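You operate a simulated robot arm through the tools that you are given. There is no shell and no other tool. Be economical: measure what you need, move in short steps, check, and stop when the job is done.

Carry out the task below with a simulated robot arm. There is one attempt and no reset: what you move stays moved.

Task
Mix a double batch of umber filler and crank it smooth.
Fine: two pumps of water, tint dial to umber, one pump of tint, then two slides of powder; it stays in the tank, spout stays.

Only the result counts: the job must be done as asked and must still hold three seconds after the hand-in. Knocking over, shifting, dropping, spilling or breaking anything else fails it.

Robot
A 7-joint arm with a two-finger parallel gripper, fixed in place. Base frame: the origin is at the foot of the arm, x ahead of it, y to its left, z up. Lengths are in m, angles in rad, forces in N, time in s.
Its first joint turns from -1.152 to 1.152 rad. Payload 2.4 kg.
The tool frame sits at the grasp point between the pads (the TCP): z along the fingers, y along the line on which they close. The tips reach 0.03 m beyond it. The gripper opens to 0.094 m. The fingers are 0.028 m wide and 0.01 m thick; the gripper's body (0.05 by 0.096 m) begins 0.055 m behind the TCP.
Orientation is that of the tool frame in the base frame, as a unit quaternion [x, y, z, w]. With the fingers straight down and closing along the base's y, the tool's x points along the base's -x, its y along +y and its z along -z.

Tools
- The arm moves only by the tool nudge_tool. Its argument "increments" is one flat list of numbers, 6 for each row, row after row: the shift along the tool's x, y, z in m, then the turn, a rotation vector about the tool's x, y, z in rad. In form: [dx, dy, dz, wx, wy, wz, dx, dy, dz, wx, wy, wz, ...]. A call has 1 to 12 rows; each row is the pose to reach, as a shift and turn from the pose commanded when the call began, along the tool's axes at that moment. "claw" is the gripper command, from -1 (fully open) to 1 (shut), values between in proportion, set as the call begins (left out, the last holds). A row lasts 0.2 s, in which the tool goes at most 0.05 m and 0.15 rad; a call with a longer step from one row to the next is refused whole, and so is a gripper value outside its range. Where a pose cannot be reached the arm comes as near as it can. A force on the tool above 40 N (or 10 N above the force at the start of the call, whichever is more), or a blocked arm, ends the call early, and 0.2 s more pass. Each finger travels about 0.153 m/s and halts on what it meets, pressing with about 32 N; the grip force reading is that of the motor and also rises with nothing between the fingers. The clock runs only during rows and for 0.2 s after the last one: add rows that repeat a pose to give the fingers time. It gives the time, the measured TCP pose, the force on the tool (base axes), the opening and the grip force at its end, in the units of the frame above (readings bear some noise).
- Cameras (640 x 400 px; columns grow to the right, rows downward): "scene" is fixed at [0.0526, 0.4851, 1.4529]; the picture's right is [-0.61, -0.79, 0.00], its down [-0.38, 0.29, -0.88] and it looks along [0.70, -0.53, -0.48] (base axes); focal length 341 px, centre (320, 200). "wrist" rides on the gripper at [-0.037, 0, -0.058] in the tool frame; the picture's right is [0.00, -1.00, 0.00], its down [0.97, 0.00, -0.24] and it looks along [0.24, 0.00, 0.97] (tool axes); focal length 218 px, centre (320, 200).
- get_image(camera): a new picture of that camera. It takes no simulated time.
- locate(camera, pixels): for up to 12 pixels [column, row] of the newest picture of that camera ("zoom" is the newest enlarged one), the place [x, y, z] in the base frame of the surface seen there, good to about 0.003 m. It takes no simulated time.
- enlarge(camera, box): a new picture of the part [left, top, right, bottom] of that camera's present view, enlarged. It takes no simulated time.
- job_done(): hands the job in; it is judged then, once.

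Go step by step. Measure first, check grasps and placings, and put right what went wrong. The budget is 80 turns and 46 pictures, counting those below and the enlarged ones. Unless the task says otherwise, let go and move clear before handing in, and close with one line.

The tools are called after "Request:" by a JSON object that holds its "api" and its "payload". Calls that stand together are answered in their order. nudge_tool: Moves the arm, as the interface text tells. Its arguments: {"type":"object","properties":{"increments":{"type":"array","items":{"type":"number"}},"claw":{"type":"number"}},"required":["increments"]} The other tools are called the same way: get_image (camera) takes a picture; locate (camera, pixels) gives the place of the surface under pixels of a picture; enlarge (camera, box) takes an enlarged picture of a part of a camera's view; job_done () hands the job in.

At the start:

```text
time_s: 0.0
eef_pos: [0.3951, 0.0293, 1.2625]
orientation: [0.0, 1.0, 0.0, 0.0]
force: [0.6, -0.8, 0.7]
grip_width: 0.0941
grasp_force: 0.1
```

scene: 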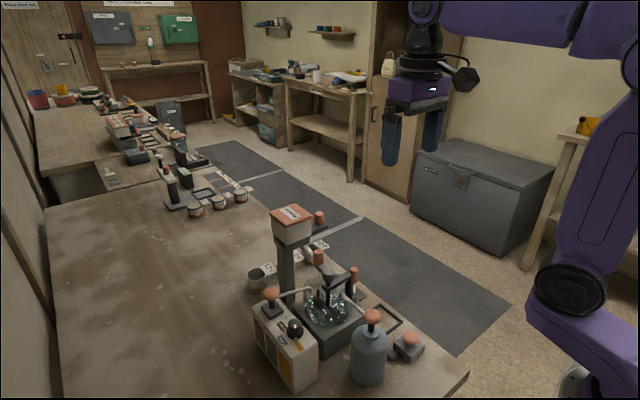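
wrist: 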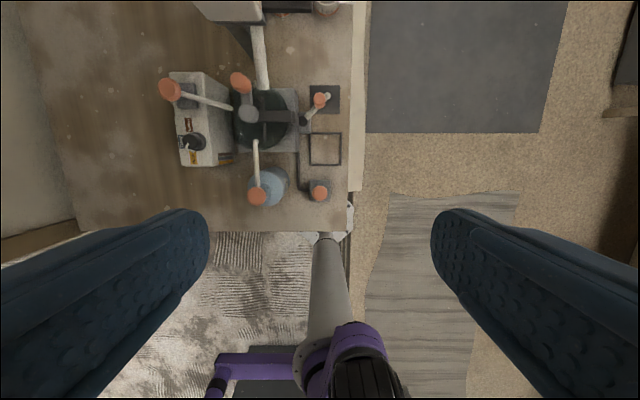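

The station (scene px 250-430, 200-390) has a water bottle pump, tint box with dial, powder tower, tank with crank, and some buttons or levers. I'll enlarge both views first.

Request:
{"api": "enlarge", "payload": {"camera": "scene", "box": [230, 195, 440, 395]}}

Request:
{"api": "enlarge", "payload": {"camera": "wrist", "box": [140, 0, 380, 240]}}

```text
2.00 times, centred on (335, 295) of scene
```

zoom: 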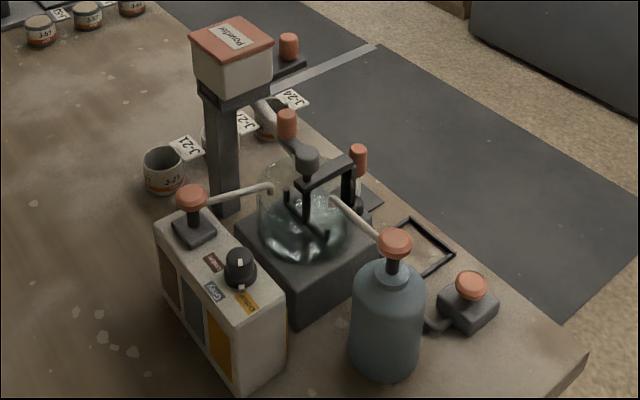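

```text
1.67 times, centred on (260, 120) of wrist
```

zoom: 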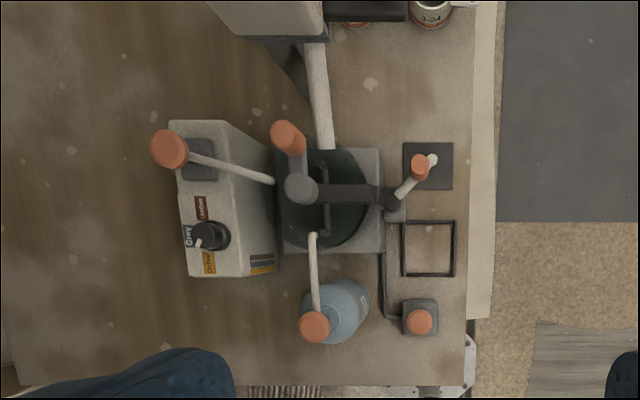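

The dial's labels and the crank need a closer look, and I'll measure the key points.

Request:
{"api": "enlarge", "payload": {"camera": "scene", "box": [250, 280, 330, 390]}}

Request:
{"api": "locate", "payload": {"camera": "zoom", "pixels": [[320, 200], [200, 100]]}}

Request:
{"api": "locate", "payload": {"camera": "scene", "pixels": [[271, 293], [295, 326], [373, 316], [326, 256], [319, 217], [354, 274], [411, 338], [292, 213], [319, 224], [332, 272], [320, 226], [300, 250]]}}

Request:
{"api": "locate", "payload": {"camera": "wrist", "pixels": [[170, 90], [196, 141], [257, 196], [241, 83], [253, 113], [319, 100], [319, 192], [257, 135], [262, 60], [285, 118], [200, 120], [300, 6]]}}

```text
3.64 times, centred on (290, 335) of scene
```

zoom: 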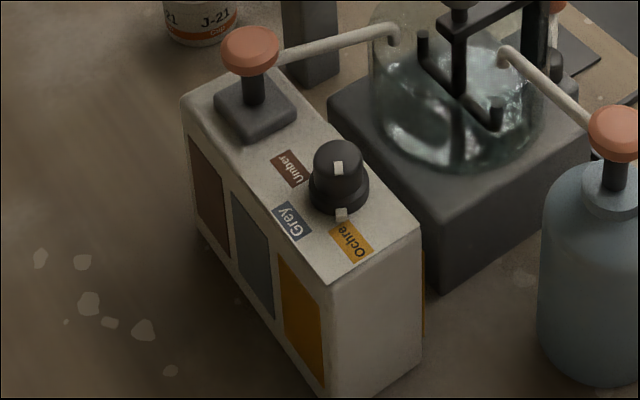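

```text
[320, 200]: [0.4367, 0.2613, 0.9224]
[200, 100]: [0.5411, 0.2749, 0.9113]
```

```text
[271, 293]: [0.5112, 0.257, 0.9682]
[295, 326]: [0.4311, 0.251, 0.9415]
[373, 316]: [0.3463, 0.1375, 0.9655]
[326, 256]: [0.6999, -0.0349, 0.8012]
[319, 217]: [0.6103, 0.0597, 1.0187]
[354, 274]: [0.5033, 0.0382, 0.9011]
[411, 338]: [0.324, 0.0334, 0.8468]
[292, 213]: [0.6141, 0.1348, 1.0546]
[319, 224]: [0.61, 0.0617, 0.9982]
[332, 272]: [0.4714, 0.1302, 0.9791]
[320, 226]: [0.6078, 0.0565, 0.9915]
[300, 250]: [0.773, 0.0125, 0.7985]
```

```text
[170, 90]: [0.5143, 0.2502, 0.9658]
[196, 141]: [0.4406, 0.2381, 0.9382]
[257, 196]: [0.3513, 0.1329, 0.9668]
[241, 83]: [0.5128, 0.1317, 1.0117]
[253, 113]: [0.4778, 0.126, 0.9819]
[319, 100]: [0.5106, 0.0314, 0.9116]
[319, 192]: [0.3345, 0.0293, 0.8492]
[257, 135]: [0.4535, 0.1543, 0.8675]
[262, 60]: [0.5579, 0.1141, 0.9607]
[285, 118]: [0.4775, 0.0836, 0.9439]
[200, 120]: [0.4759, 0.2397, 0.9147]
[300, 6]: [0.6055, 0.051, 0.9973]
```

Both cameras agree on heights (pump tops about 0.967). I need the dial, label, box top, bottle and crank details now.

Request:
{"api": "locate", "payload": {"camera": "zoom", "pixels": [[290, 168], [290, 220], [351, 241], [338, 150], [340, 214], [338, 168], [322, 280], [419, 226], [248, 40], [612, 120], [318, 190], [362, 190]]}}

Request:
{"api": "enlarge", "payload": {"camera": "wrist", "box": [150, 60, 310, 220]}}

Request:
{"api": "enlarge", "payload": {"camera": "scene", "box": [265, 200, 375, 290]}}

```text
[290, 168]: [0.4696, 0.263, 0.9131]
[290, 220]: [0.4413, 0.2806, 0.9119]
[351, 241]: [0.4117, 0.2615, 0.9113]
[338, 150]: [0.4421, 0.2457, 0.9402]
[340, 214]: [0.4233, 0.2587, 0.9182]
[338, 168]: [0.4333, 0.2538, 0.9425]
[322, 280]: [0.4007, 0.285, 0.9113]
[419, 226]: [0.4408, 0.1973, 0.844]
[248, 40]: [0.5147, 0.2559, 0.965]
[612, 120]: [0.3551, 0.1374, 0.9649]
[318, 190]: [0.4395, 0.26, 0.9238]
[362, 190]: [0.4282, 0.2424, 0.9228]
```

```text
2.50 times, centred on (230, 140) of wrist
```

zoom: 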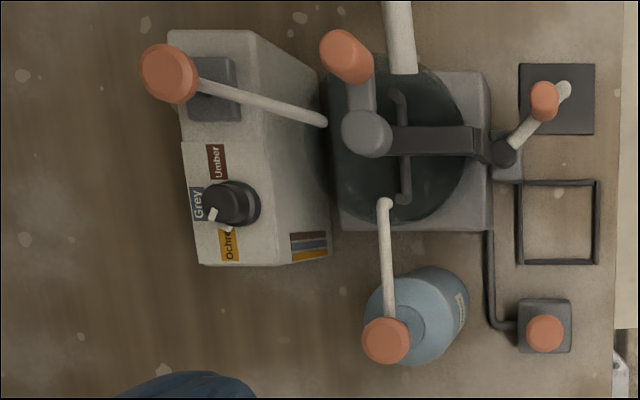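

```text
4.44 times, centred on (320, 245) of scene
```

zoom: 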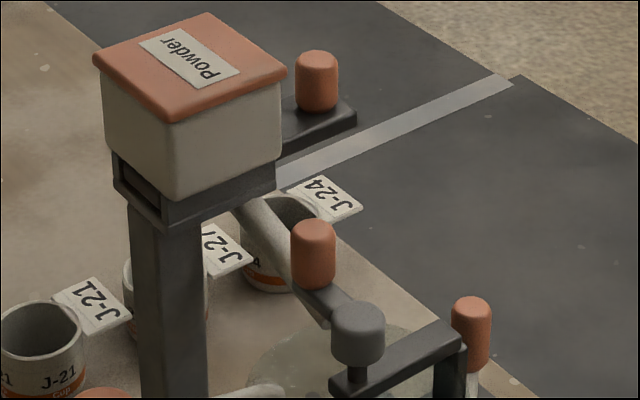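

The dial sits at about (0.440, 0.249), pointing at Ochre (~150°), with Umber at ~26–30° and Grey at 90°. First I'll close the gripper and move above the water pump knob at (0.351, 0.134, 0.967).

Request:
{"api": "nudge_tool", "payload": {"increments": [0.015, 0.035, 0, 0, 0, 0, 0.03, 0.07, 0, 0, 0, 0, 0.044, 0.105, 0, 0, 0, 0, 0.044, 0.105, 0.045, 0, 0, 0, 0.044, 0.105, 0.09, 0, 0, 0, 0.044, 0.105, 0.135, 0, 0, 0, 0.044, 0.105, 0.18, 0, 0, 0, 0.044, 0.105, 0.225, 0, 0, 0, 0.044, 0.105, 0.24, 0, 0, 0, 0.044, 0.105, 0.24, 0, 0, 0], "claw": 1}}

Request:
{"api": "enlarge", "payload": {"camera": "scene", "box": [260, 200, 460, 390]}}

```text
time_s: 2.2
eef_pos: [0.3524, 0.1342, 1.0219]
orientation: [0.0, 1.0, 0.0, 0.0]
force: [0.0, -0.4, 0.7]
grip_width: 0.0001
grasp_force: 32.2
```

```text
2.11 times, centred on (360, 295) of scene
```

zoom: 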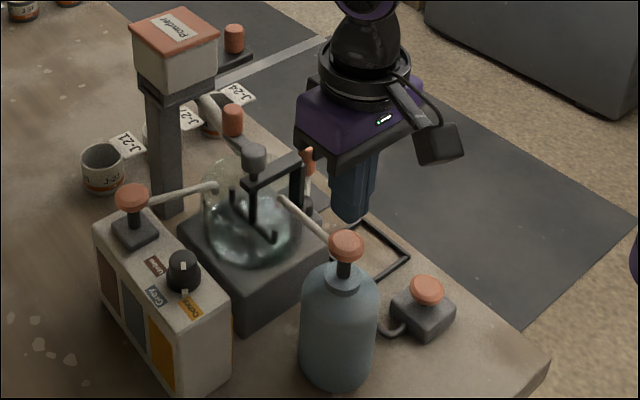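

The closed tips are right above the water knob (zoom px 348,220). I'll press slowly and watch the force.

Request:
{"api": "nudge_tool", "payload": {"increments": [0, 0, 0.012, 0, 0, 0, 0, 0, 0.022, 0, 0, 0, 0, 0, 0.03, 0, 0, 0, 0, 0, 0.036, 0, 0, 0]}}

Request:
{"api": "enlarge", "payload": {"camera": "scene", "box": [300, 230, 440, 390]}}

```text
time_s: 3.2
eef_pos: [0.3504, 0.1328, 0.9869]
orientation: [0.0, 1.0, 0.0, 0.001]
force: [2.9, -2.4, 6.5]
grip_width: 0.0
grasp_force: 32.3
```

```text
2.50 times, centred on (370, 310) of scene
```

zoom: 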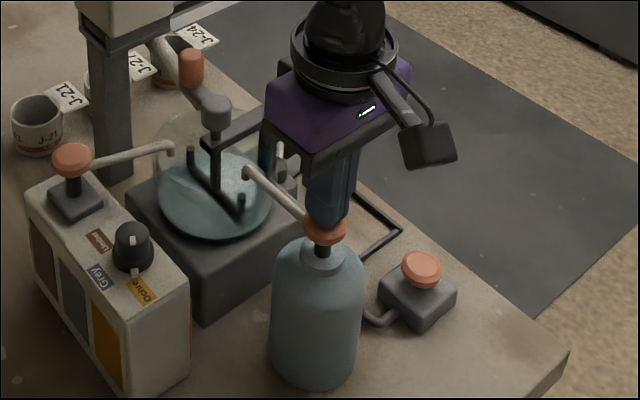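

Contact made with the knob about 10 mm down at 6.5 N, and the liquid seems to have appeared in the tank. I'll continue to the bottom of the stroke.

Request:
{"api": "nudge_tool", "payload": {"increments": [0, 0, 0.006, 0, 0, 0, 0, 0, 0.012, 0, 0, 0, 0, 0, 0.018, 0, 0, 0, 0, 0, 0.018, 0, 0, 0]}}

Request:
{"api": "enlarge", "payload": {"camera": "scene", "box": [300, 230, 440, 390]}}

```text
time_s: 3.6
eef_pos: [0.3527, 0.1325, 0.9839]
orientation: [0.0, 1.0, 0.002, 0.002]
force: [-6.3, -3.1, 19.9]
grip_width: 0.0
grasp_force: 32.3
stopped in row 2: the force on the tool passed its limit (the readings are from after the stop); the commanded pose is now the measured one
```

```text
2.50 times, centred on (370, 310) of scene
```

zoom: 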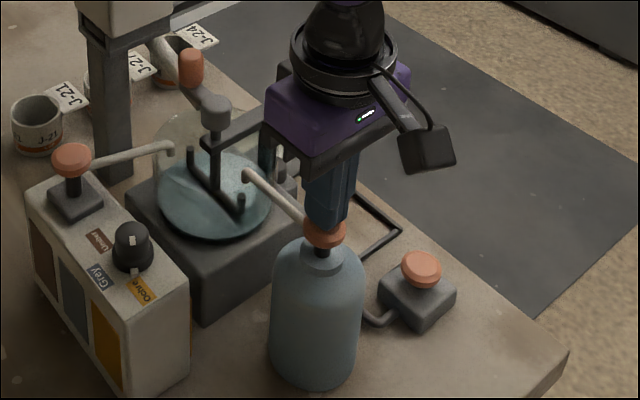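

The stroke bottomed out at about 13 mm (TCP 0.984). I'll lift clear and check the knob and tank.

Request:
{"api": "nudge_tool", "payload": {"increments": [0, 0, -0.015, 0, 0, 0, 0, 0, -0.03, 0, 0, 0, 0, 0, -0.038, 0, 0, 0, 0, 0, -0.038, 0, 0, 0]}}

Request:
{"api": "enlarge", "payload": {"camera": "scene", "box": [300, 230, 440, 390]}}

```text
time_s: 4.6
eef_pos: [0.3532, 0.1331, 1.0212]
orientation: [0.0, 1.0, 0.0, 0.001]
force: [-0.5, -0.5, -0.3]
grip_width: 0.0
grasp_force: 31.6
```

```text
2.50 times, centred on (370, 310) of scene
```

zoom: 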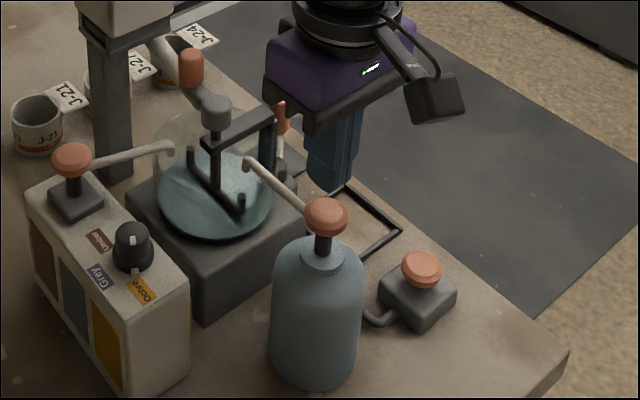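

The knob sprang back and the tank shows water. Now the second pump, in one down-and-up call.

Request:
{"api": "nudge_tool", "payload": {"increments": [0, 0, 0.015, 0, 0, 0, 0, 0, 0.024, 0, 0, 0, 0, 0, 0.031, 0, 0, 0, 0, 0, 0.0365, 0, 0, 0, 0, 0, 0.0375, 0, 0, 0, 0, 0, 0.025, 0, 0, 0, 0, 0, 0.01, 0, 0, 0, 0, 0, 0, 0, 0, 0, 0, 0, -0.03, 0, 0, 0, 0, 0, -0.03, 0, 0, 0]}}

Request:
{"api": "enlarge", "payload": {"camera": "scene", "box": [300, 230, 440, 390]}}

```text
time_s: 6.8
eef_pos: [0.3518, 0.1342, 1.0508]
orientation: [0.001, 1.0, 0.0, 0.002]
force: [0.6, -0.1, 0.1]
grip_width: 0.0
grasp_force: 31.7
```

```text
2.50 times, centred on (370, 310) of scene
```

zoom: 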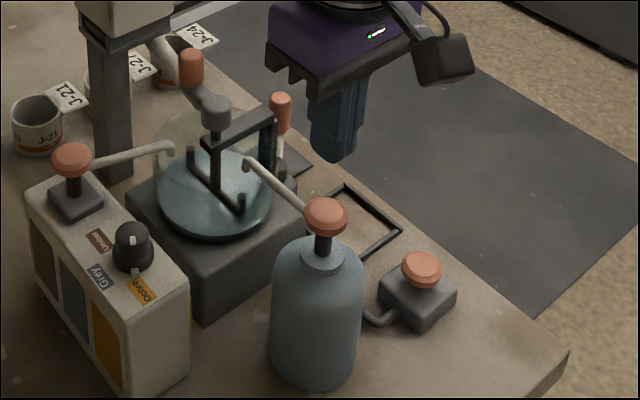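

The second stroke reached about the same depth. I'll verify the tank level before going on.

Request:
{"api": "enlarge", "payload": {"camera": "scene", "box": [295, 260, 375, 340]}}

Request:
{"api": "locate", "payload": {"camera": "zoom", "pixels": [[280, 210], [250, 260], [320, 270], [200, 200], [400, 200], [320, 150]]}}

```text
5.00 times, centred on (335, 300) of scene
```

zoom: 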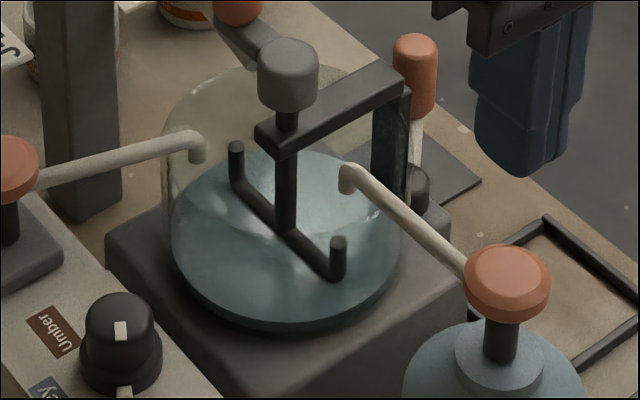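

```text
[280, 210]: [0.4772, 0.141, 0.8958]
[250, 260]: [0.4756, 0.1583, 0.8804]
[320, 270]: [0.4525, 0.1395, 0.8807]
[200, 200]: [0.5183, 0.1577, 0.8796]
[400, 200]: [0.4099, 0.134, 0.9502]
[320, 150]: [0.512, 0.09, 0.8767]
```

Water surface is at z≈0.880, up from the 0.8675 I measured on the tank floor, so both pumps look delivered. Next I'll move over the dial (0.440, 0.249), pre-turning +60° with a half-open gripper.

Request:
{"api": "nudge_tool", "payload": {"increments": [-0.022, 0.0286, 0, 0, 0, -0.13, -0.044, 0.057, 0, 0, 0, -0.26, -0.066, 0.086, 0, 0, 0, -0.39, -0.0887, 0.1145, 0, 0, 0, -0.52, -0.0887, 0.1145, 0, 0, 0, -0.65, -0.0887, 0.1145, 0, 0, 0, -0.78, -0.0887, 0.1145, 0, 0, 0, -0.91, -0.0887, 0.1145, 0, 0, 0, -1.04, -0.0887, 0.1145, 0, 0, 0, -1.04], "claw": -0.1}}

Request:
{"api": "get_image", "payload": {"camera": "wrist"}}

Request:
{"api": "enlarge", "payload": {"camera": "scene", "box": [250, 240, 370, 390]}}

```text
time_s: 8.8
eef_pos: [0.4421, 0.2474, 1.0516]
orientation: [-0.498, 0.867, 0.0, 0.002]
force: [0.5, 0.0, -0.1]
grip_width: 0.0516
grasp_force: 0.1
```

```text
32 pictures are left
```

wrist: 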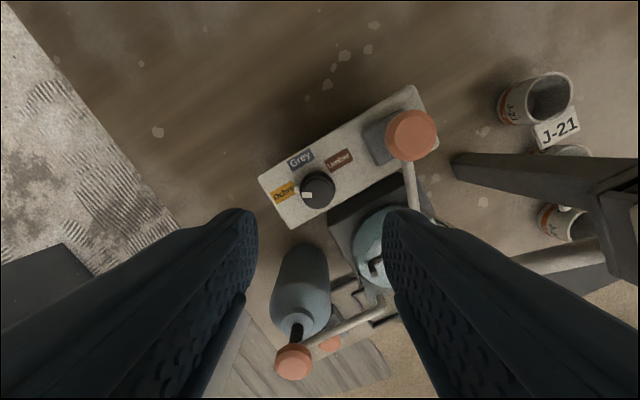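

```text
2.67 times, centred on (310, 315) of scene
```

zoom: 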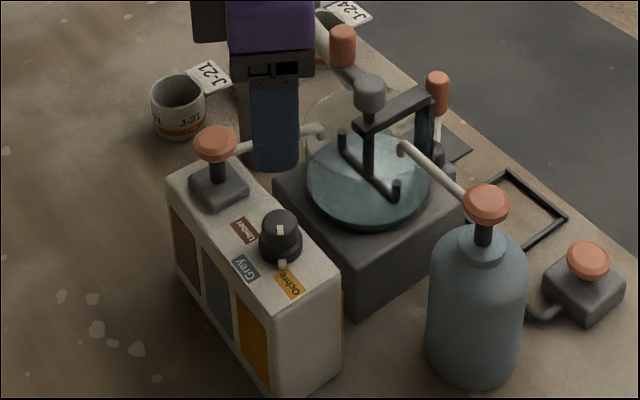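

The gripper hovers over the dial. I'll locate dial top and labels through the wrist camera to refine the centre.

Request:
{"api": "locate", "payload": {"camera": "wrist", "pixels": [[318, 187], [305, 187], [331, 187], [318, 176], [318, 200], [307, 195], [338, 160], [300, 160], [284, 192], [410, 133]]}}

```text
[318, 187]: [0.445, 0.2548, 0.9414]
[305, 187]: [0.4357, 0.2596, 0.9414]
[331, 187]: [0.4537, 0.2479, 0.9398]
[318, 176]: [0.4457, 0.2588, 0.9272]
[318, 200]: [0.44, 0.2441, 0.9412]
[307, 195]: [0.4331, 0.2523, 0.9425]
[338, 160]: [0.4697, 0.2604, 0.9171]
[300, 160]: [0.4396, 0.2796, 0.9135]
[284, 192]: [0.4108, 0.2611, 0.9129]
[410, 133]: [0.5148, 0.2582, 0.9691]
```

The dial is centred between the fingers along the closing line. I'll descend to TCP z≈0.958 and close.

Request:
{"api": "nudge_tool", "payload": {"increments": [-0.002, 0, 0.03, 0, 0, 0, -0.002, 0, 0.06, 0, 0, 0, -0.002, 0, 0.08, 0, 0, 0, -0.002, 0, 0.0936, 0, 0, 0, -0.002, 0, 0.0936, 0, 0, 0]}}

Request:
{"api": "nudge_tool", "payload": {"increments": [0, 0, 0, 0, 0, 0, 0, 0, 0, 0, 0, 0], "claw": 1}}

Request:
{"api": "enlarge", "payload": {"camera": "scene", "box": [250, 270, 350, 390]}}

```text
time_s: 10.0
eef_pos: [0.4424, 0.2503, 0.9563]
orientation: [-0.497, 0.867, 0.001, 0.002]
force: [0.3, 0.3, 1.0]
grip_width: 0.0516
grasp_force: 0.1
```

```text
time_s: 10.6
eef_pos: [0.4422, 0.2502, 0.9555]
orientation: [-0.498, 0.867, 0.0, 0.001]
force: [-6.6, 4.2, -0.5]
grip_width: 0.0276
grasp_force: 44.7
```

```text
3.33 times, centred on (300, 330) of scene
```

zoom: 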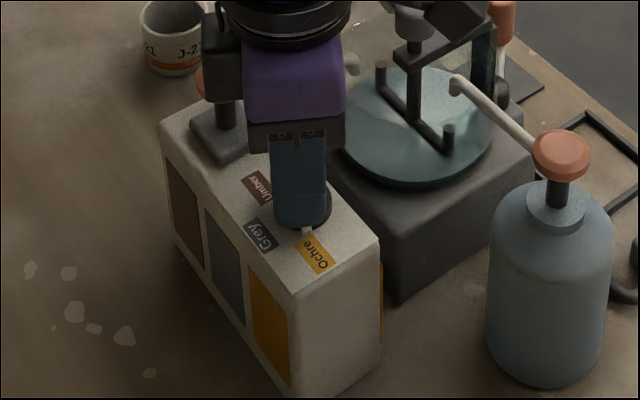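

Dial gripped (width 0.0276). Turn clockwise (tool +z) by 60° first, then check.

Request:
{"api": "nudge_tool", "payload": {"increments": [0, 0, 0, 0, 0, 0.12, 0, 0, 0, 0, 0, 0.24, 0, 0, 0, 0, 0, 0.36, 0, 0, 0, 0, 0, 0.48, 0, 0, 0, 0, 0, 0.6, 0, 0, 0, 0, 0, 0.72, 0, 0, 0, 0, 0, 0.84, 0, 0, 0, 0, 0, 0.96, 0, 0, 0, 0, 0, 1.05, 0, 0, 0, 0, 0, 1.05]}}

Request:
{"api": "enlarge", "payload": {"camera": "scene", "box": [250, 270, 350, 390]}}

```text
time_s: 12.8
eef_pos: [0.4431, 0.2485, 0.9562]
orientation: [0.006, 1.0, -0.001, 0.001]
force: [7.1, -4.0, -36.4]
grip_width: 0.0275
grasp_force: 44.8
```

```text
3.33 times, centred on (300, 330) of scene
```

zoom: 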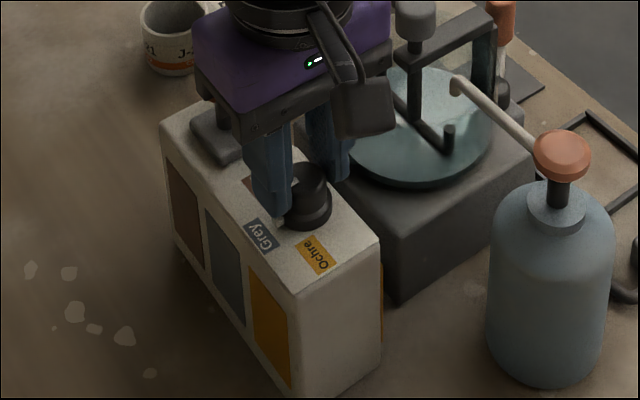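

The pointer nub is now at Grey. The −36 N z-force means the hand is tugging upward, so I'll ease 2 mm down and turn another 60° to Umber.

Request:
{"api": "nudge_tool", "payload": {"increments": [0, 0, 0.002, 0, 0, 0.0, 0, 0, 0.002, 0, 0, 0.12, 0, 0, 0.002, 0, 0, 0.24, 0, 0, 0.002, 0, 0, 0.36, 0, 0, 0.002, 0, 0, 0.48, 0, 0, 0.002, 0, 0, 0.6, 0, 0, 0.002, 0, 0, 0.72, 0, 0, 0.002, 0, 0, 0.84, 0, 0, 0.002, 0, 0, 0.96, 0, 0, 0.002, 0, 0, 1.06, 0, 0, 0.002, 0, 0, 1.06]}}

Request:
{"api": "enlarge", "payload": {"camera": "scene", "box": [250, 270, 350, 390]}}

```text
time_s: 14.4
eef_pos: [0.442, 0.2454, 0.9577]
orientation: [0.336, 0.942, -0.001, 0.0]
force: [-5.6, -3.9, 10.8]
grip_width: 0.0277
grasp_force: 44.9
stopped in row 7: the force on the tool passed its limit (the readings are from after the stop); the commanded pose is now the measured one
```

```text
3.33 times, centred on (300, 330) of scene
```

zoom: 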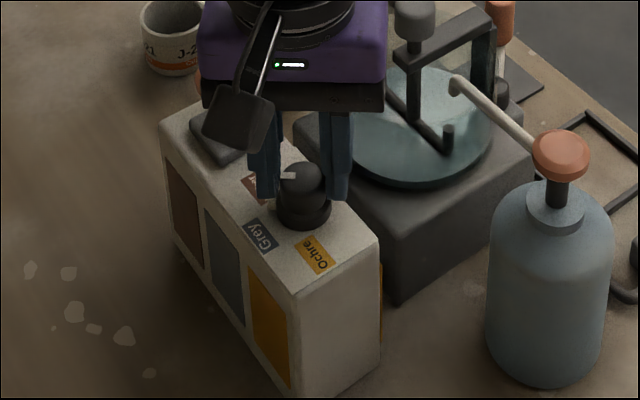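

The dial has turned about 100° in all. The call tripped on force, so the hand is now commanded at its measured pose. Continuing the remaining ~0.36 rad gently.

Request:
{"api": "nudge_tool", "payload": {"increments": [0, 0, 0, 0, 0, 0.08, 0, 0, 0, 0, 0, 0.16, 0, 0, 0, 0, 0, 0.24, 0, 0, 0, 0, 0, 0.32, 0, 0, 0, 0, 0, 0.37, 0, 0, 0, 0, 0, 0.37]}}

Request:
{"api": "nudge_tool", "payload": {"increments": [0, 0, 0, 0, 0, 0, 0, 0, 0, 0, 0, 0, 0, 0, -0.03, 0, 0, 0, 0, 0, -0.07, 0, 0, 0, 0, 0, -0.09, 0, 0, 0, 0, 0, -0.09, 0, 0, 0], "claw": -0.1}}

Request:
{"api": "get_image", "payload": {"camera": "wrist"}}

Request:
{"api": "enlarge", "payload": {"camera": "scene", "box": [250, 270, 350, 390]}}

```text
time_s: 15.2
eef_pos: [0.4418, 0.2447, 0.9562]
orientation: [0.449, 0.894, -0.004, 0.0]
force: [-5.6, -3.6, 10.3]
grip_width: 0.0279
grasp_force: 44.8
stopped in row 4: the force on the tool passed its limit (the readings are from after the stop); the commanded pose is now the measured one
```

```text
time_s: 16.6
eef_pos: [0.443, 0.2488, 1.0471]
orientation: [0.449, 0.894, -0.002, 0.0]
force: [0.3, 0.7, -0.1]
grip_width: 0.0515
grasp_force: 0.0
```

```text
27 pictures are left
```

wrist: 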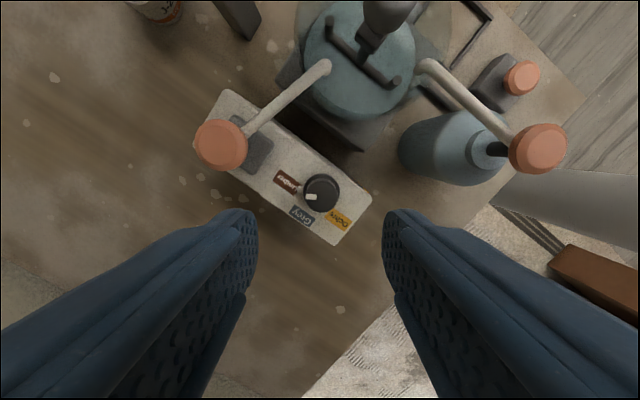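

```text
3.33 times, centred on (300, 330) of scene
```

zoom: 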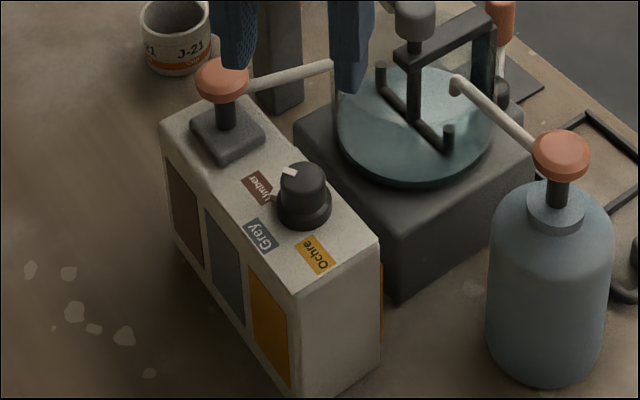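

The nub (zoom 277,197) seems to line up with Umber (258,187). I'll check numerically.

Request:
{"api": "locate", "payload": {"camera": "zoom", "pixels": [[277, 196], [257, 187], [260, 235], [316, 254], [289, 172], [303, 172]]}}

Request:
{"api": "enlarge", "payload": {"camera": "wrist", "box": [260, 150, 380, 250]}}

Request:
{"api": "locate", "payload": {"camera": "zoom", "pixels": [[320, 200], [285, 203], [200, 150]]}}

```text
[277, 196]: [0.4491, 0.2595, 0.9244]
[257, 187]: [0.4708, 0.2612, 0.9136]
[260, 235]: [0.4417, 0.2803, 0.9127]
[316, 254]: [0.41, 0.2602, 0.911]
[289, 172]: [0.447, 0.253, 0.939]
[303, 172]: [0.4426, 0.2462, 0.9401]
```

```text
4.00 times, centred on (320, 200) of wrist
```

zoom: 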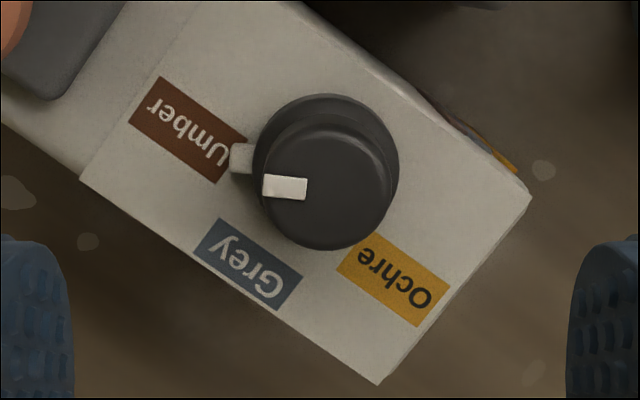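

```text
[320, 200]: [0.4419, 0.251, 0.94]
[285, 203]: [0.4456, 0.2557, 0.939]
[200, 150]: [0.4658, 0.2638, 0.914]
```

The wrist zoom shows the pointer ~13° short of Umber's centre (pointer at 180°, label at 193°). I'll re-grip, centred, and turn about 0.23 rad more.

Request:
{"api": "nudge_tool", "payload": {"increments": [0.0024, 0, 0.04, 0, 0, 0, 0.0024, 0, 0.07, 0, 0, 0, 0.0024, 0, 0.088, 0, 0, 0, 0.0024, 0, 0.088, 0, 0, 0]}}

Request:
{"api": "nudge_tool", "payload": {"increments": [0, 0, 0, 0, 0, 0, 0, 0, 0, 0, 0, 0], "claw": 1}}

Request:
{"api": "nudge_tool", "payload": {"increments": [0, 0, 0, 0, 0, 0.06, 0, 0, 0, 0, 0, 0.12, 0, 0, 0, 0, 0, 0.18, 0, 0, 0, 0, 0, 0.24, 0, 0, 0, 0, 0, 0.24]}}

```text
time_s: 17.6
eef_pos: [0.4415, 0.249, 0.958]
orientation: [0.448, 0.894, -0.003, -0.001]
force: [0.0, -0.7, -1.5]
grip_width: 0.0516
grasp_force: 0.1
```

```text
time_s: 18.2
eef_pos: [0.4394, 0.249, 0.9582]
orientation: [0.449, 0.894, -0.006, -0.001]
force: [-13.9, -9.8, 3.4]
grip_width: 0.0275
grasp_force: 44.8
```

```text
time_s: 19.4
eef_pos: [0.4403, 0.249, 0.9594]
orientation: [0.552, 0.834, -0.004, 0.0]
force: [-10.4, -13.2, 3.3]
grip_width: 0.0274
grasp_force: 45.7
```

Turned by 0.24 rad with calm forces. Release, rise, and check.

Request:
{"api": "nudge_tool", "payload": {"increments": [0, 0, 0, 0, 0, 0, 0, 0, 0, 0, 0, 0, 0, 0, -0.03, 0, 0, 0, 0, 0, -0.07, 0, 0, 0, 0, 0, -0.1, 0, 0, 0, 0, 0, -0.1, 0, 0, 0], "claw": -0.1}}

Request:
{"api": "enlarge", "payload": {"camera": "wrist", "box": [240, 130, 400, 250]}}

```text
time_s: 20.9
eef_pos: [0.4394, 0.2498, 1.0583]
orientation: [0.552, 0.834, -0.002, 0.001]
force: [0.5, 0.2, 0.5]
grip_width: 0.0517
grasp_force: 0.1
```

```text
3.33 times, centred on (320, 190) of wrist
```

zoom: 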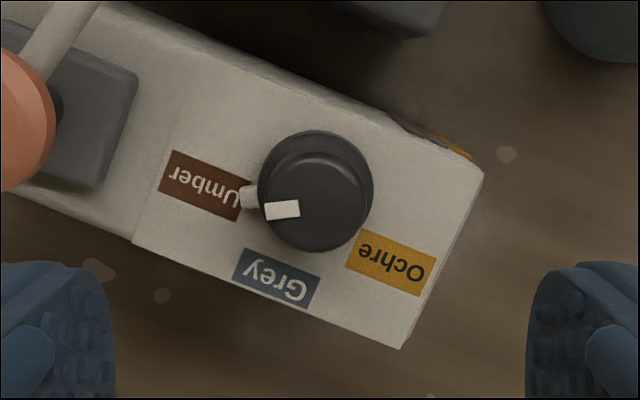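

The cap marker now points at ~30° in the base frame, mirroring the initial 150° at Ochre, so it is on Umber. Next I'll close the gripper, square up, and move above the tint knob (0.514, 0.255).

Request:
{"api": "nudge_tool", "payload": {"increments": [-0.006, 0.0177, 0, 0, 0, -0.14, -0.012, 0.0354, 0, 0, 0, -0.28, -0.018, 0.053, 0, 0, 0, -0.42, -0.0243, 0.0707, 0, 0, 0, -0.56, -0.0243, 0.0707, 0, 0, 0, -0.7, -0.0243, 0.0707, 0, 0, 0, -0.84, -0.0243, 0.0707, 0, 0, 0, -0.98, -0.0243, 0.0707, 0, 0, 0, -1.1, -0.0243, 0.0707, 0, 0, 0, -1.169, -0.0243, 0.0707, 0, 0, 0, -1.169], "claw": 1}}

Request:
{"api": "enlarge", "payload": {"camera": "scene", "box": [230, 230, 370, 390]}}

```text
time_s: 23.1
eef_pos: [0.5151, 0.2548, 1.058]
orientation: [-0.001, 1.0, -0.002, -0.002]
force: [-0.4, -0.5, 0.0]
grip_width: 0.0002
grasp_force: 31.9
```

```text
2.50 times, centred on (300, 310) of scene
```

zoom: 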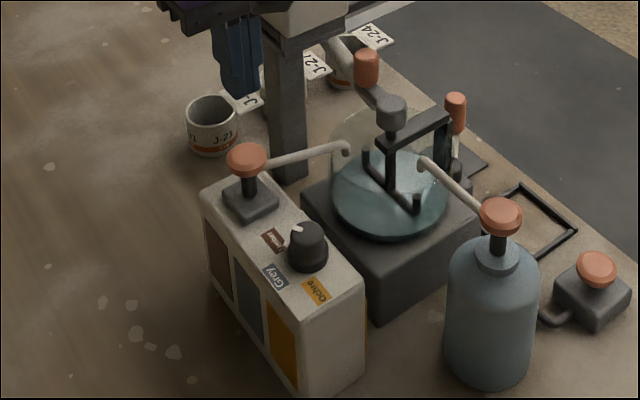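

Tips are above the tint knob (zoom 246,155). Single pump: down to TCP ≈0.985, same as the water stroke, then up.

Request:
{"api": "nudge_tool", "payload": {"increments": [0, 0, 0.03, 0, 0, 0, 0, 0, 0.05, 0, 0, 0, 0, 0, 0.06, 0, 0, 0, 0, 0, 0.067, 0, 0, 0, 0, 0, 0.0722, 0, 0, 0, 0, 0, 0.0732, 0, 0, 0]}}

Request:
{"api": "enlarge", "payload": {"camera": "scene", "box": [230, 230, 370, 390]}}

```text
time_s: 24.4
eef_pos: [0.5165, 0.2538, 0.9844]
orientation: [0.001, 1.0, -0.002, -0.001]
force: [0.9, -2.9, 8.1]
grip_width: 0.0
grasp_force: 32.0
```

```text
2.50 times, centred on (300, 310) of scene
```

zoom: 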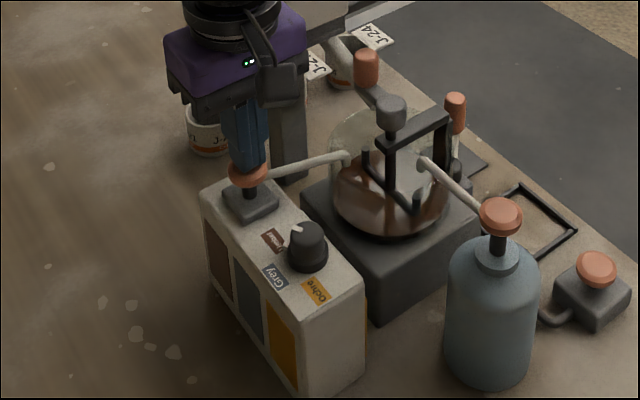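

The tank turned umber brown, so the tint counted. Lift straight up and inspect the powder slide.

Request:
{"api": "nudge_tool", "payload": {"increments": [0, 0, -0.03, 0, 0, 0, 0, 0, -0.075, 0, 0, 0, 0, 0, -0.12, 0, 0, 0, 0, 0, -0.165, 0, 0, 0, 0, 0, -0.19, 0, 0, 0, 0.045, 0, -0.19, 0, 0, 0, 0.09, 0, -0.19, 0, 0, 0, 0.09, -0.045, -0.19, 0, 0, 0, 0.09, -0.09, -0.19, 0, 0, 0, 0.09, -0.135, -0.19, 0, 0, 0, 0.09, -0.18, -0.19, 0, 0, 0]}}

Request:
{"api": "get_image", "payload": {"camera": "wrist"}}

Request:
{"api": "enlarge", "payload": {"camera": "scene", "box": [255, 195, 365, 305]}}

```text
time_s: 26.9
eef_pos: [0.4261, 0.075, 1.176]
orientation: [-0.001, 1.0, -0.002, -0.002]
force: [-0.4, 0.4, -0.9]
grip_width: 0.0
grasp_force: 31.8
```

```text
21 pictures are left
```

wrist: 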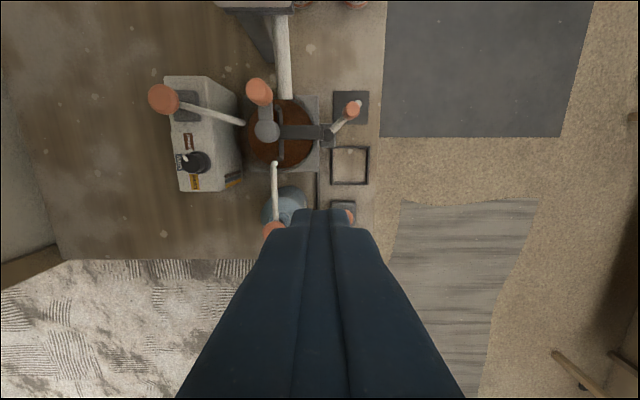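

```text
3.64 times, centred on (310, 250) of scene
```

zoom: 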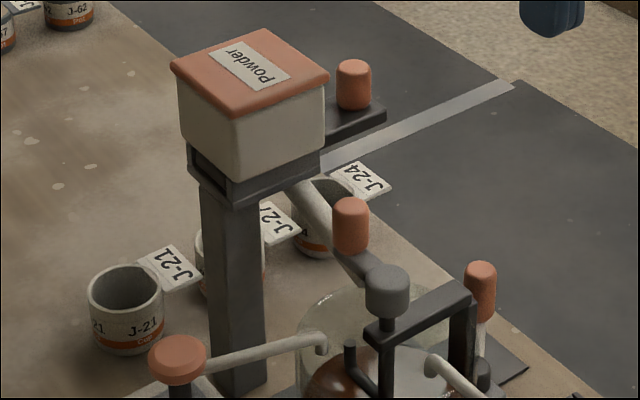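

The slide bar with knob (zoom 353,85) sticks out on the −y side of the hopper, and a slot opens on the +y side. I'll measure the knob, plate and hopper.

Request:
{"api": "locate", "payload": {"camera": "zoom", "pixels": [[353, 66], [338, 85], [369, 85], [353, 104], [383, 112], [340, 130], [327, 125], [235, 175], [328, 76], [235, 118], [252, 36], [200, 165]]}}

```text
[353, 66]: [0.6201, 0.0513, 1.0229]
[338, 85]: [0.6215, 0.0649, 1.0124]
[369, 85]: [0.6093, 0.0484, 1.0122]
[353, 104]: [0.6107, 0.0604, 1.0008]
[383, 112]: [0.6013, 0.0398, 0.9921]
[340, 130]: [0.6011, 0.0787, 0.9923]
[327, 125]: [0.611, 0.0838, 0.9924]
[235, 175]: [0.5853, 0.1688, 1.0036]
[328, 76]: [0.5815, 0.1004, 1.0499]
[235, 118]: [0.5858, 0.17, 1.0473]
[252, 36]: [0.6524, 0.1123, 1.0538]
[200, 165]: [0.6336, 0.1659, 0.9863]
```

Knob centre ≈(0.619, 0.053), top 1.0235, plate top 0.992, hopper −y face ≈0.10. I'll grip it with fingers closing along x, so I turn 90° with the camera facing −y and move above it.

Request:
{"api": "nudge_tool", "payload": {"increments": [-0.04, -0.005, 0, 0, 0, 0.142, -0.08, -0.01, 0, 0, 0, 0.285, -0.12, -0.015, 0, 0, 0, 0.428, -0.16, -0.02, 0, 0, 0, 0.571, -0.193, -0.022, 0, 0, 0, 0.714, -0.193, -0.022, 0, 0, 0, 0.857, -0.193, -0.022, 0, 0, 0, 1.0, -0.193, -0.022, 0, 0, 0, 1.143, -0.193, -0.022, 0.03, 0, 0, 1.286, -0.193, -0.022, 0.06, 0, 0, 1.428, -0.193, -0.022, 0.08, 0, 0, 1.571, -0.193, -0.022, 0.08, 0, 0, 1.571], "claw": -0.1}}

Request:
{"api": "get_image", "payload": {"camera": "wrist"}}

Request:
{"api": "enlarge", "payload": {"camera": "scene", "box": [255, 155, 375, 275]}}

```text
time_s: 29.4
eef_pos: [0.6191, 0.0529, 1.0971]
orientation: [0.708, 0.706, -0.001, 0.0]
force: [-0.6, 0.9, 0.1]
grip_width: 0.0517
grasp_force: 0.1
```

```text
19 pictures are left
```

wrist: 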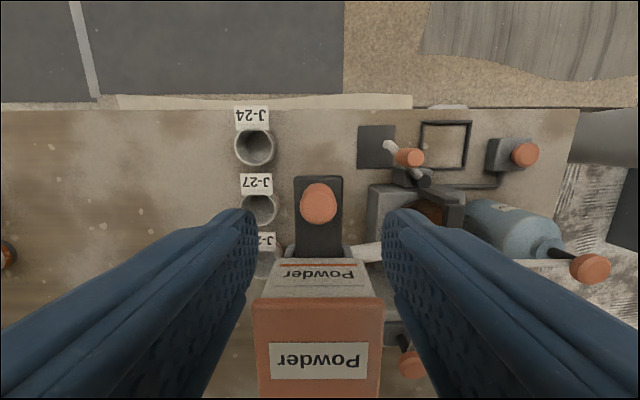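

```text
3.33 times, centred on (315, 215) of scene
```

zoom: 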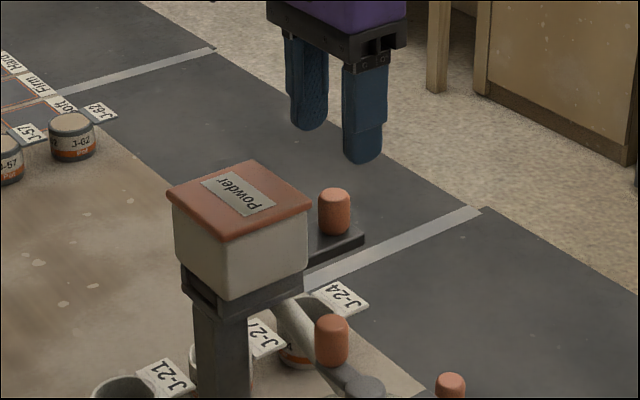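

The knob is centred (wrist px 319,203). Descend 0.069 and close on it.

Request:
{"api": "nudge_tool", "payload": {"increments": [0, 0, 0.03, 0, 0, 0, 0, 0, 0.055, 0, 0, 0, 0, 0, 0.069, 0, 0, 0, 0, 0, 0.069, 0, 0, 0]}}

Request:
{"api": "nudge_tool", "payload": {"increments": [0, 0, 0, 0, 0, 0, 0, 0, 0, 0, 0, 0], "claw": 1}}

Request:
{"api": "nudge_tool", "payload": {"increments": [0.004, 0, 0, 0, 0, 0, 0.008, 0, 0, 0, 0, 0, 0.012, 0, 0, 0, 0, 0]}}

```text
time_s: 30.4
eef_pos: [0.6187, 0.0528, 1.0266]
orientation: [0.707, 0.707, -0.002, 0.0]
force: [0.1, -0.3, -0.3]
grip_width: 0.0519
grasp_force: 0.1
```

```text
time_s: 31.1
eef_pos: [0.6191, 0.0547, 1.027]
orientation: [0.708, 0.706, -0.001, 0.002]
force: [19.2, 0.5, -8.7]
grip_width: 0.0233
grasp_force: 45.3
```

```text
time_s: 31.9
eef_pos: [0.6192, 0.0538, 1.028]
orientation: [0.711, 0.703, -0.004, 0.003]
force: [9.1, -30.4, 0.3]
grip_width: 0.0233
grasp_force: 44.9
```

Pushing +y is blocked (−30 N, no motion), so the slide must be pulled out toward −y. Try that.

Request:
{"api": "nudge_tool", "payload": {"increments": [-0.012, 0, 0, 0, 0, 0, -0.018, 0, 0, 0, 0, 0, -0.024, 0, 0, 0, 0, 0, -0.03, 0, 0, 0, 0, 0]}}

Request:
{"api": "enlarge", "payload": {"camera": "scene", "box": [255, 185, 375, 305]}}

```text
time_s: 32.9
eef_pos: [0.6196, 0.0343, 1.0263]
orientation: [0.707, 0.707, 0.0, 0.002]
force: [22.4, 0.6, 5.6]
grip_width: 0.0228
grasp_force: 45.5
```

```text
3.33 times, centred on (315, 245) of scene
```

zoom: 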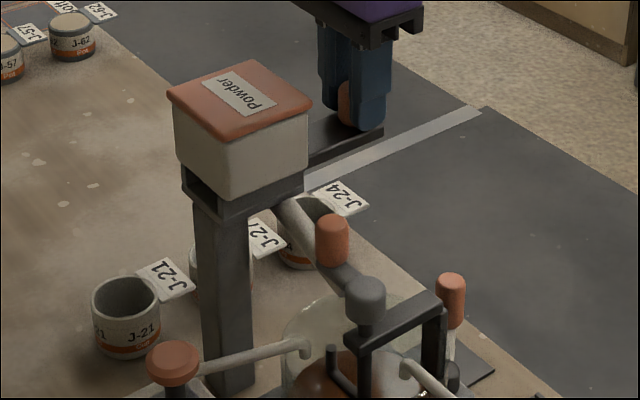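

It slides out freely (y 0.053→0.034). Keep pulling to the end stop, with a small +x correction for the side load.

Request:
{"api": "nudge_tool", "payload": {"increments": [-0.006, 0.0015, 0, 0, 0, 0, -0.012, 0.0015, 0, 0, 0, 0, -0.018, 0.0015, 0, 0, 0, 0, -0.024, 0.0015, 0, 0, 0, 0, -0.03, 0.0015, 0, 0, 0, 0, -0.036, 0.0015, 0, 0, 0, 0, -0.042, 0.0015, 0, 0, 0, 0, -0.048, 0.0015, 0, 0, 0, 0]}}

Request:
{"api": "enlarge", "payload": {"camera": "scene", "box": [265, 205, 385, 325]}}

```text
time_s: 34.3
eef_pos: [0.6209, 0.0115, 1.0263]
orientation: [0.701, 0.714, 0.002, -0.003]
force: [-4.4, 4.3, 2.1]
grip_width: 0.0229
grasp_force: 44.4
stopped in row 7: the force on the tool passed its limit (the readings are from after the stop); the commanded pose is now the measured one
```

```text
3.33 times, centred on (325, 265) of scene
```

zoom: 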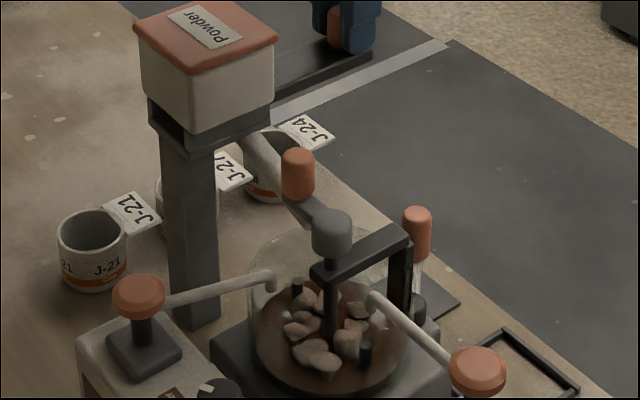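

End stop at y≈0.0115 and powder lumps dropped in the tank: slide one done. Push back home (y≈0.054).

Request:
{"api": "nudge_tool", "payload": {"increments": [0.01, 0, 0, 0, 0, 0, 0.02, 0, 0, 0, 0, 0, 0.03, 0, 0, 0, 0, 0, 0.038, 0, 0, 0, 0, 0, 0.043, 0, 0, 0, 0, 0, 0.044, 0, 0, 0, 0, 0]}}

Request:
{"api": "enlarge", "payload": {"camera": "scene", "box": [265, 205, 385, 325]}}

```text
time_s: 35.7
eef_pos: [0.62, 0.0533, 1.0262]
orientation: [0.703, 0.712, 0.002, -0.003]
force: [2.8, -5.5, 0.6]
grip_width: 0.0232
grasp_force: 45.2
```

```text
3.33 times, centred on (325, 265) of scene
```

zoom: 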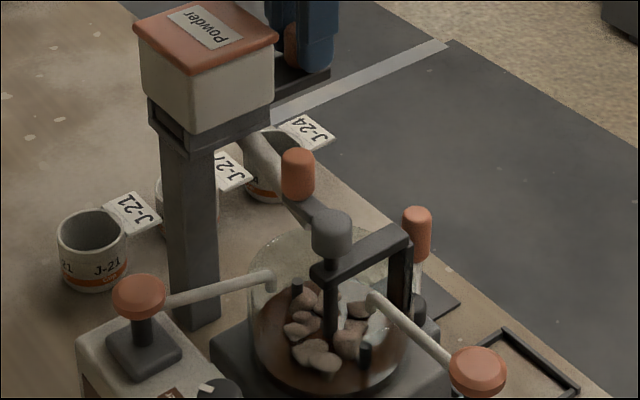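

Slide is home (y 0.0533, light contact). Now the second full pull.

Request:
{"api": "nudge_tool", "payload": {"increments": [-0.01, 0, 0, 0, 0, 0, -0.02, 0, 0, 0, 0, 0, -0.03, 0, 0, 0, 0, 0, -0.038, 0, 0, 0, 0, 0, -0.042, 0, 0, 0, 0, 0, -0.044, 0, 0, 0, 0, 0]}}

Request:
{"api": "enlarge", "payload": {"camera": "scene", "box": [265, 205, 385, 325]}}

```text
time_s: 37.1
eef_pos: [0.6194, 0.0125, 1.0268]
orientation: [0.701, 0.713, 0.002, -0.004]
force: [-8.1, 5.0, 12.7]
grip_width: 0.0228
grasp_force: 45.0
```

```text
3.33 times, centred on (325, 265) of scene
```

zoom: 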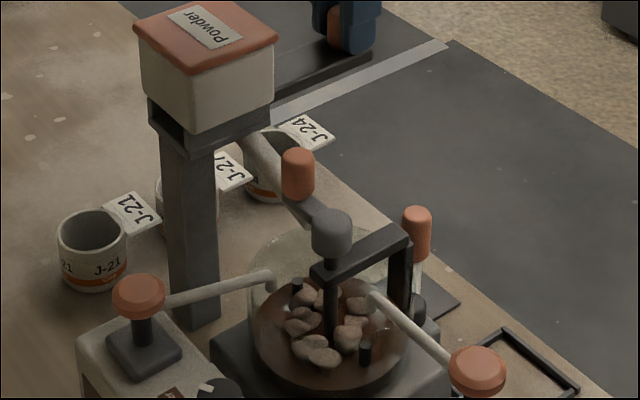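

The brown level rose and lumps shifted, so slide two counted. Push the slide home again, then release and rise.

Request:
{"api": "nudge_tool", "payload": {"increments": [0.01, 0, 0, 0, 0, 0, 0.02, 0, 0, 0, 0, 0, 0.03, 0, 0, 0, 0, 0, 0.038, 0, 0, 0, 0, 0, 0.042, 0, 0, 0, 0, 0, 0.0435, 0, 0, 0, 0, 0]}}

Request:
{"api": "nudge_tool", "payload": {"increments": [0, 0, 0, 0, 0, 0, 0, 0, 0, 0, 0, 0, 0, 0, -0.03, 0, 0, 0, 0, 0, -0.07, 0, 0, 0, 0, 0, -0.11, 0, 0, 0, 0, 0, -0.13, 0, 0, 0], "claw": -0.1}}

Request:
{"api": "enlarge", "payload": {"camera": "scene", "box": [285, 220, 385, 320]}}

Request:
{"api": "locate", "payload": {"camera": "zoom", "pixels": [[228, 85], [210, 112], [246, 112], [228, 128], [250, 155], [280, 165], [270, 195], [250, 310], [360, 320], [330, 185]]}}

```text
time_s: 38.5
eef_pos: [0.6201, 0.0521, 1.026]
orientation: [0.702, 0.713, 0.002, -0.002]
force: [14.9, -3.1, 1.6]
grip_width: 0.0231
grasp_force: 44.6
```

```text
time_s: 39.9
eef_pos: [0.6175, 0.0509, 1.1575]
orientation: [0.701, 0.713, 0.001, -0.004]
force: [-0.9, 0.2, 0.8]
grip_width: 0.0518
grasp_force: 0.2
```

```text
4.00 times, centred on (335, 270) of scene
```

zoom: 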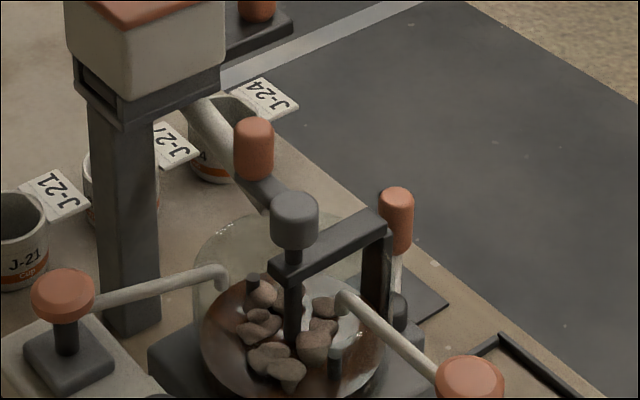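

```text
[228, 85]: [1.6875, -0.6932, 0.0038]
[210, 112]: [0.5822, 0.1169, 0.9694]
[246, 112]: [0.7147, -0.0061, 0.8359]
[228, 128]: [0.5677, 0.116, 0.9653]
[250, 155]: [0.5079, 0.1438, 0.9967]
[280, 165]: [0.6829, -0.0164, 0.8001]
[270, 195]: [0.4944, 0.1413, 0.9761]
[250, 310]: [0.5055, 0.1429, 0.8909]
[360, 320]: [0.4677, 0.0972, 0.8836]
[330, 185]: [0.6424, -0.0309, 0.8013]
```

Powder is in. Now measure the crank knob (zoom 253,148), arm and hub (295,215).

Request:
{"api": "locate", "payload": {"camera": "zoom", "pixels": [[253, 124], [240, 145], [268, 145], [253, 172], [294, 198], [274, 220], [315, 220], [294, 240], [258, 190], [294, 290], [340, 245], [385, 215]]}}

Request:
{"api": "get_image", "payload": {"camera": "wrist"}}

```text
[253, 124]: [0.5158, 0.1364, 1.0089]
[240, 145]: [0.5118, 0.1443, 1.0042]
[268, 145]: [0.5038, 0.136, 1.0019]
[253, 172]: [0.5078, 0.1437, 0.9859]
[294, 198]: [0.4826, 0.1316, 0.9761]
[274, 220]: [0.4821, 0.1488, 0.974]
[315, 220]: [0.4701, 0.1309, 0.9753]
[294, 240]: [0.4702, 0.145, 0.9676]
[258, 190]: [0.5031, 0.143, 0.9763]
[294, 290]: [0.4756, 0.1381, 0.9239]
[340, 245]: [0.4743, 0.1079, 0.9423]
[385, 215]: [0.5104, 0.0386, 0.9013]
```

```text
12 pictures are left
```

wrist: 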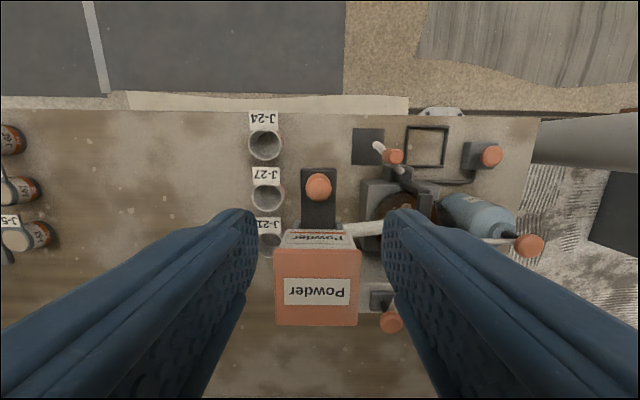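

Crank axis ≈(0.479, 0.135), knob ≈(0.514, 0.1345) with z 0.985–1.010, radius ≈0.035. I'll move above the knob and check with the wrist camera.

Request:
{"api": "nudge_tool", "payload": {"increments": [0.028, -0.034, 0, 0, 0, 0, 0.057, -0.068, 0, 0, 0, 0, 0.0853, -0.1021, 0, 0, 0, 0, 0.0853, -0.1021, 0.04, 0, 0, 0, 0.0853, -0.1021, 0.08, 0, 0, 0, 0.0853, -0.1021, 0.0875, 0, 0, 0.017, 0.0853, -0.1021, 0.0875, 0, 0, 0.017]}}

Request:
{"api": "get_image", "payload": {"camera": "wrist"}}

Request:
{"api": "locate", "payload": {"camera": "wrist", "pixels": [[320, 200], [310, 200], [330, 200], [320, 190], [320, 210], [345, 205], [360, 200], [380, 200], [380, 210]]}}

```text
time_s: 41.5
eef_pos: [0.5159, 0.1362, 1.0687]
orientation: [0.707, 0.707, 0.001, -0.004]
force: [0.4, 0.2, 0.2]
grip_width: 0.0517
grasp_force: 0.2
```

```text
11 pictures are left
```

wrist: 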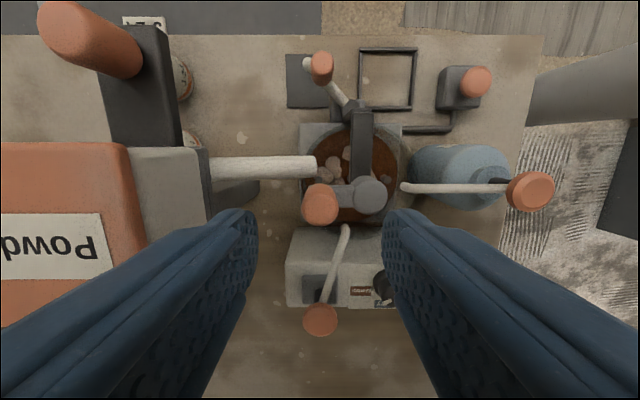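

```text
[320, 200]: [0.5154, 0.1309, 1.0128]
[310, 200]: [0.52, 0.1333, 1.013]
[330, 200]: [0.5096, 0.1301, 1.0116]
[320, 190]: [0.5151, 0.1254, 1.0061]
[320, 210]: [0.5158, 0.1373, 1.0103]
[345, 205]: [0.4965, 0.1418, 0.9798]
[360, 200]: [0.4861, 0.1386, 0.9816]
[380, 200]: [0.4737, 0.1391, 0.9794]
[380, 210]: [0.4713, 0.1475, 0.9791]
```

Knob centred at (0.5155, 0.134), hub axis ≈(0.480, 0.134). Descend to TCP z≈1.018 and grip.

Request:
{"api": "nudge_tool", "payload": {"increments": [-0.002, 0, 0.025, 0, 0, 0, -0.002, 0, 0.045, 0, 0, 0, -0.002, 0, 0.0505, 0, 0, 0, -0.002, 0, 0.0505, 0, 0, 0]}}

Request:
{"api": "nudge_tool", "payload": {"increments": [0, 0, 0, 0, 0, 0, 0, 0, 0, 0, 0, 0], "claw": 0.6}}

```text
time_s: 42.5
eef_pos: [0.5159, 0.135, 1.0194]
orientation: [0.707, 0.707, 0.001, -0.003]
force: [0.3, -0.8, -0.2]
grip_width: 0.0517
grasp_force: 0.0
```

```text
time_s: 43.1
eef_pos: [0.5146, 0.1345, 1.0184]
orientation: [0.707, 0.707, 0.0, -0.004]
force: [-12.0, -0.6, 2.1]
grip_width: 0.0215
grasp_force: 44.7
```

Knob held (0.0215). Test a quarter turn around the axis first.

Request:
{"api": "nudge_tool", "payload": {"increments": [0.0091, -0.0027, 0, 0, 0, 0, 0.0175, -0.0062, 0, 0, 0, 0, 0.0247, -0.0117, 0, 0, 0, 0, 0.0303, -0.019, 0, 0, 0, 0, 0.0338, -0.0274, 0, 0, 0, 0, 0.035, -0.0365, 0, 0, 0, 0]}}

Request:
{"api": "enlarge", "payload": {"camera": "scene", "box": [275, 215, 395, 335]}}

```text
time_s: 44.5
eef_pos: [0.479, 0.169, 1.018]
orientation: [0.708, 0.707, 0.0, -0.004]
force: [0.2, -5.1, -30.2]
grip_width: 0.0209
grasp_force: 45.1
```

```text
3.33 times, centred on (335, 275) of scene
```

zoom: 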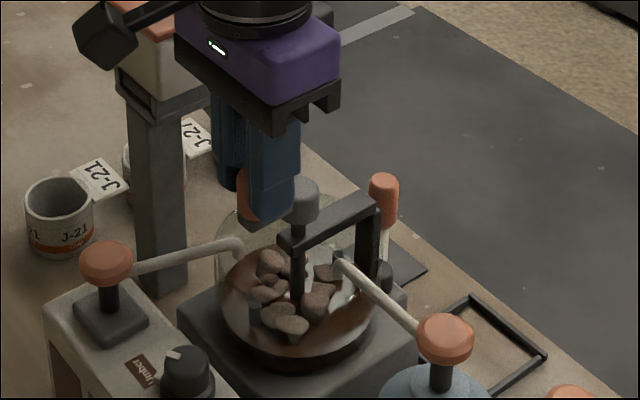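

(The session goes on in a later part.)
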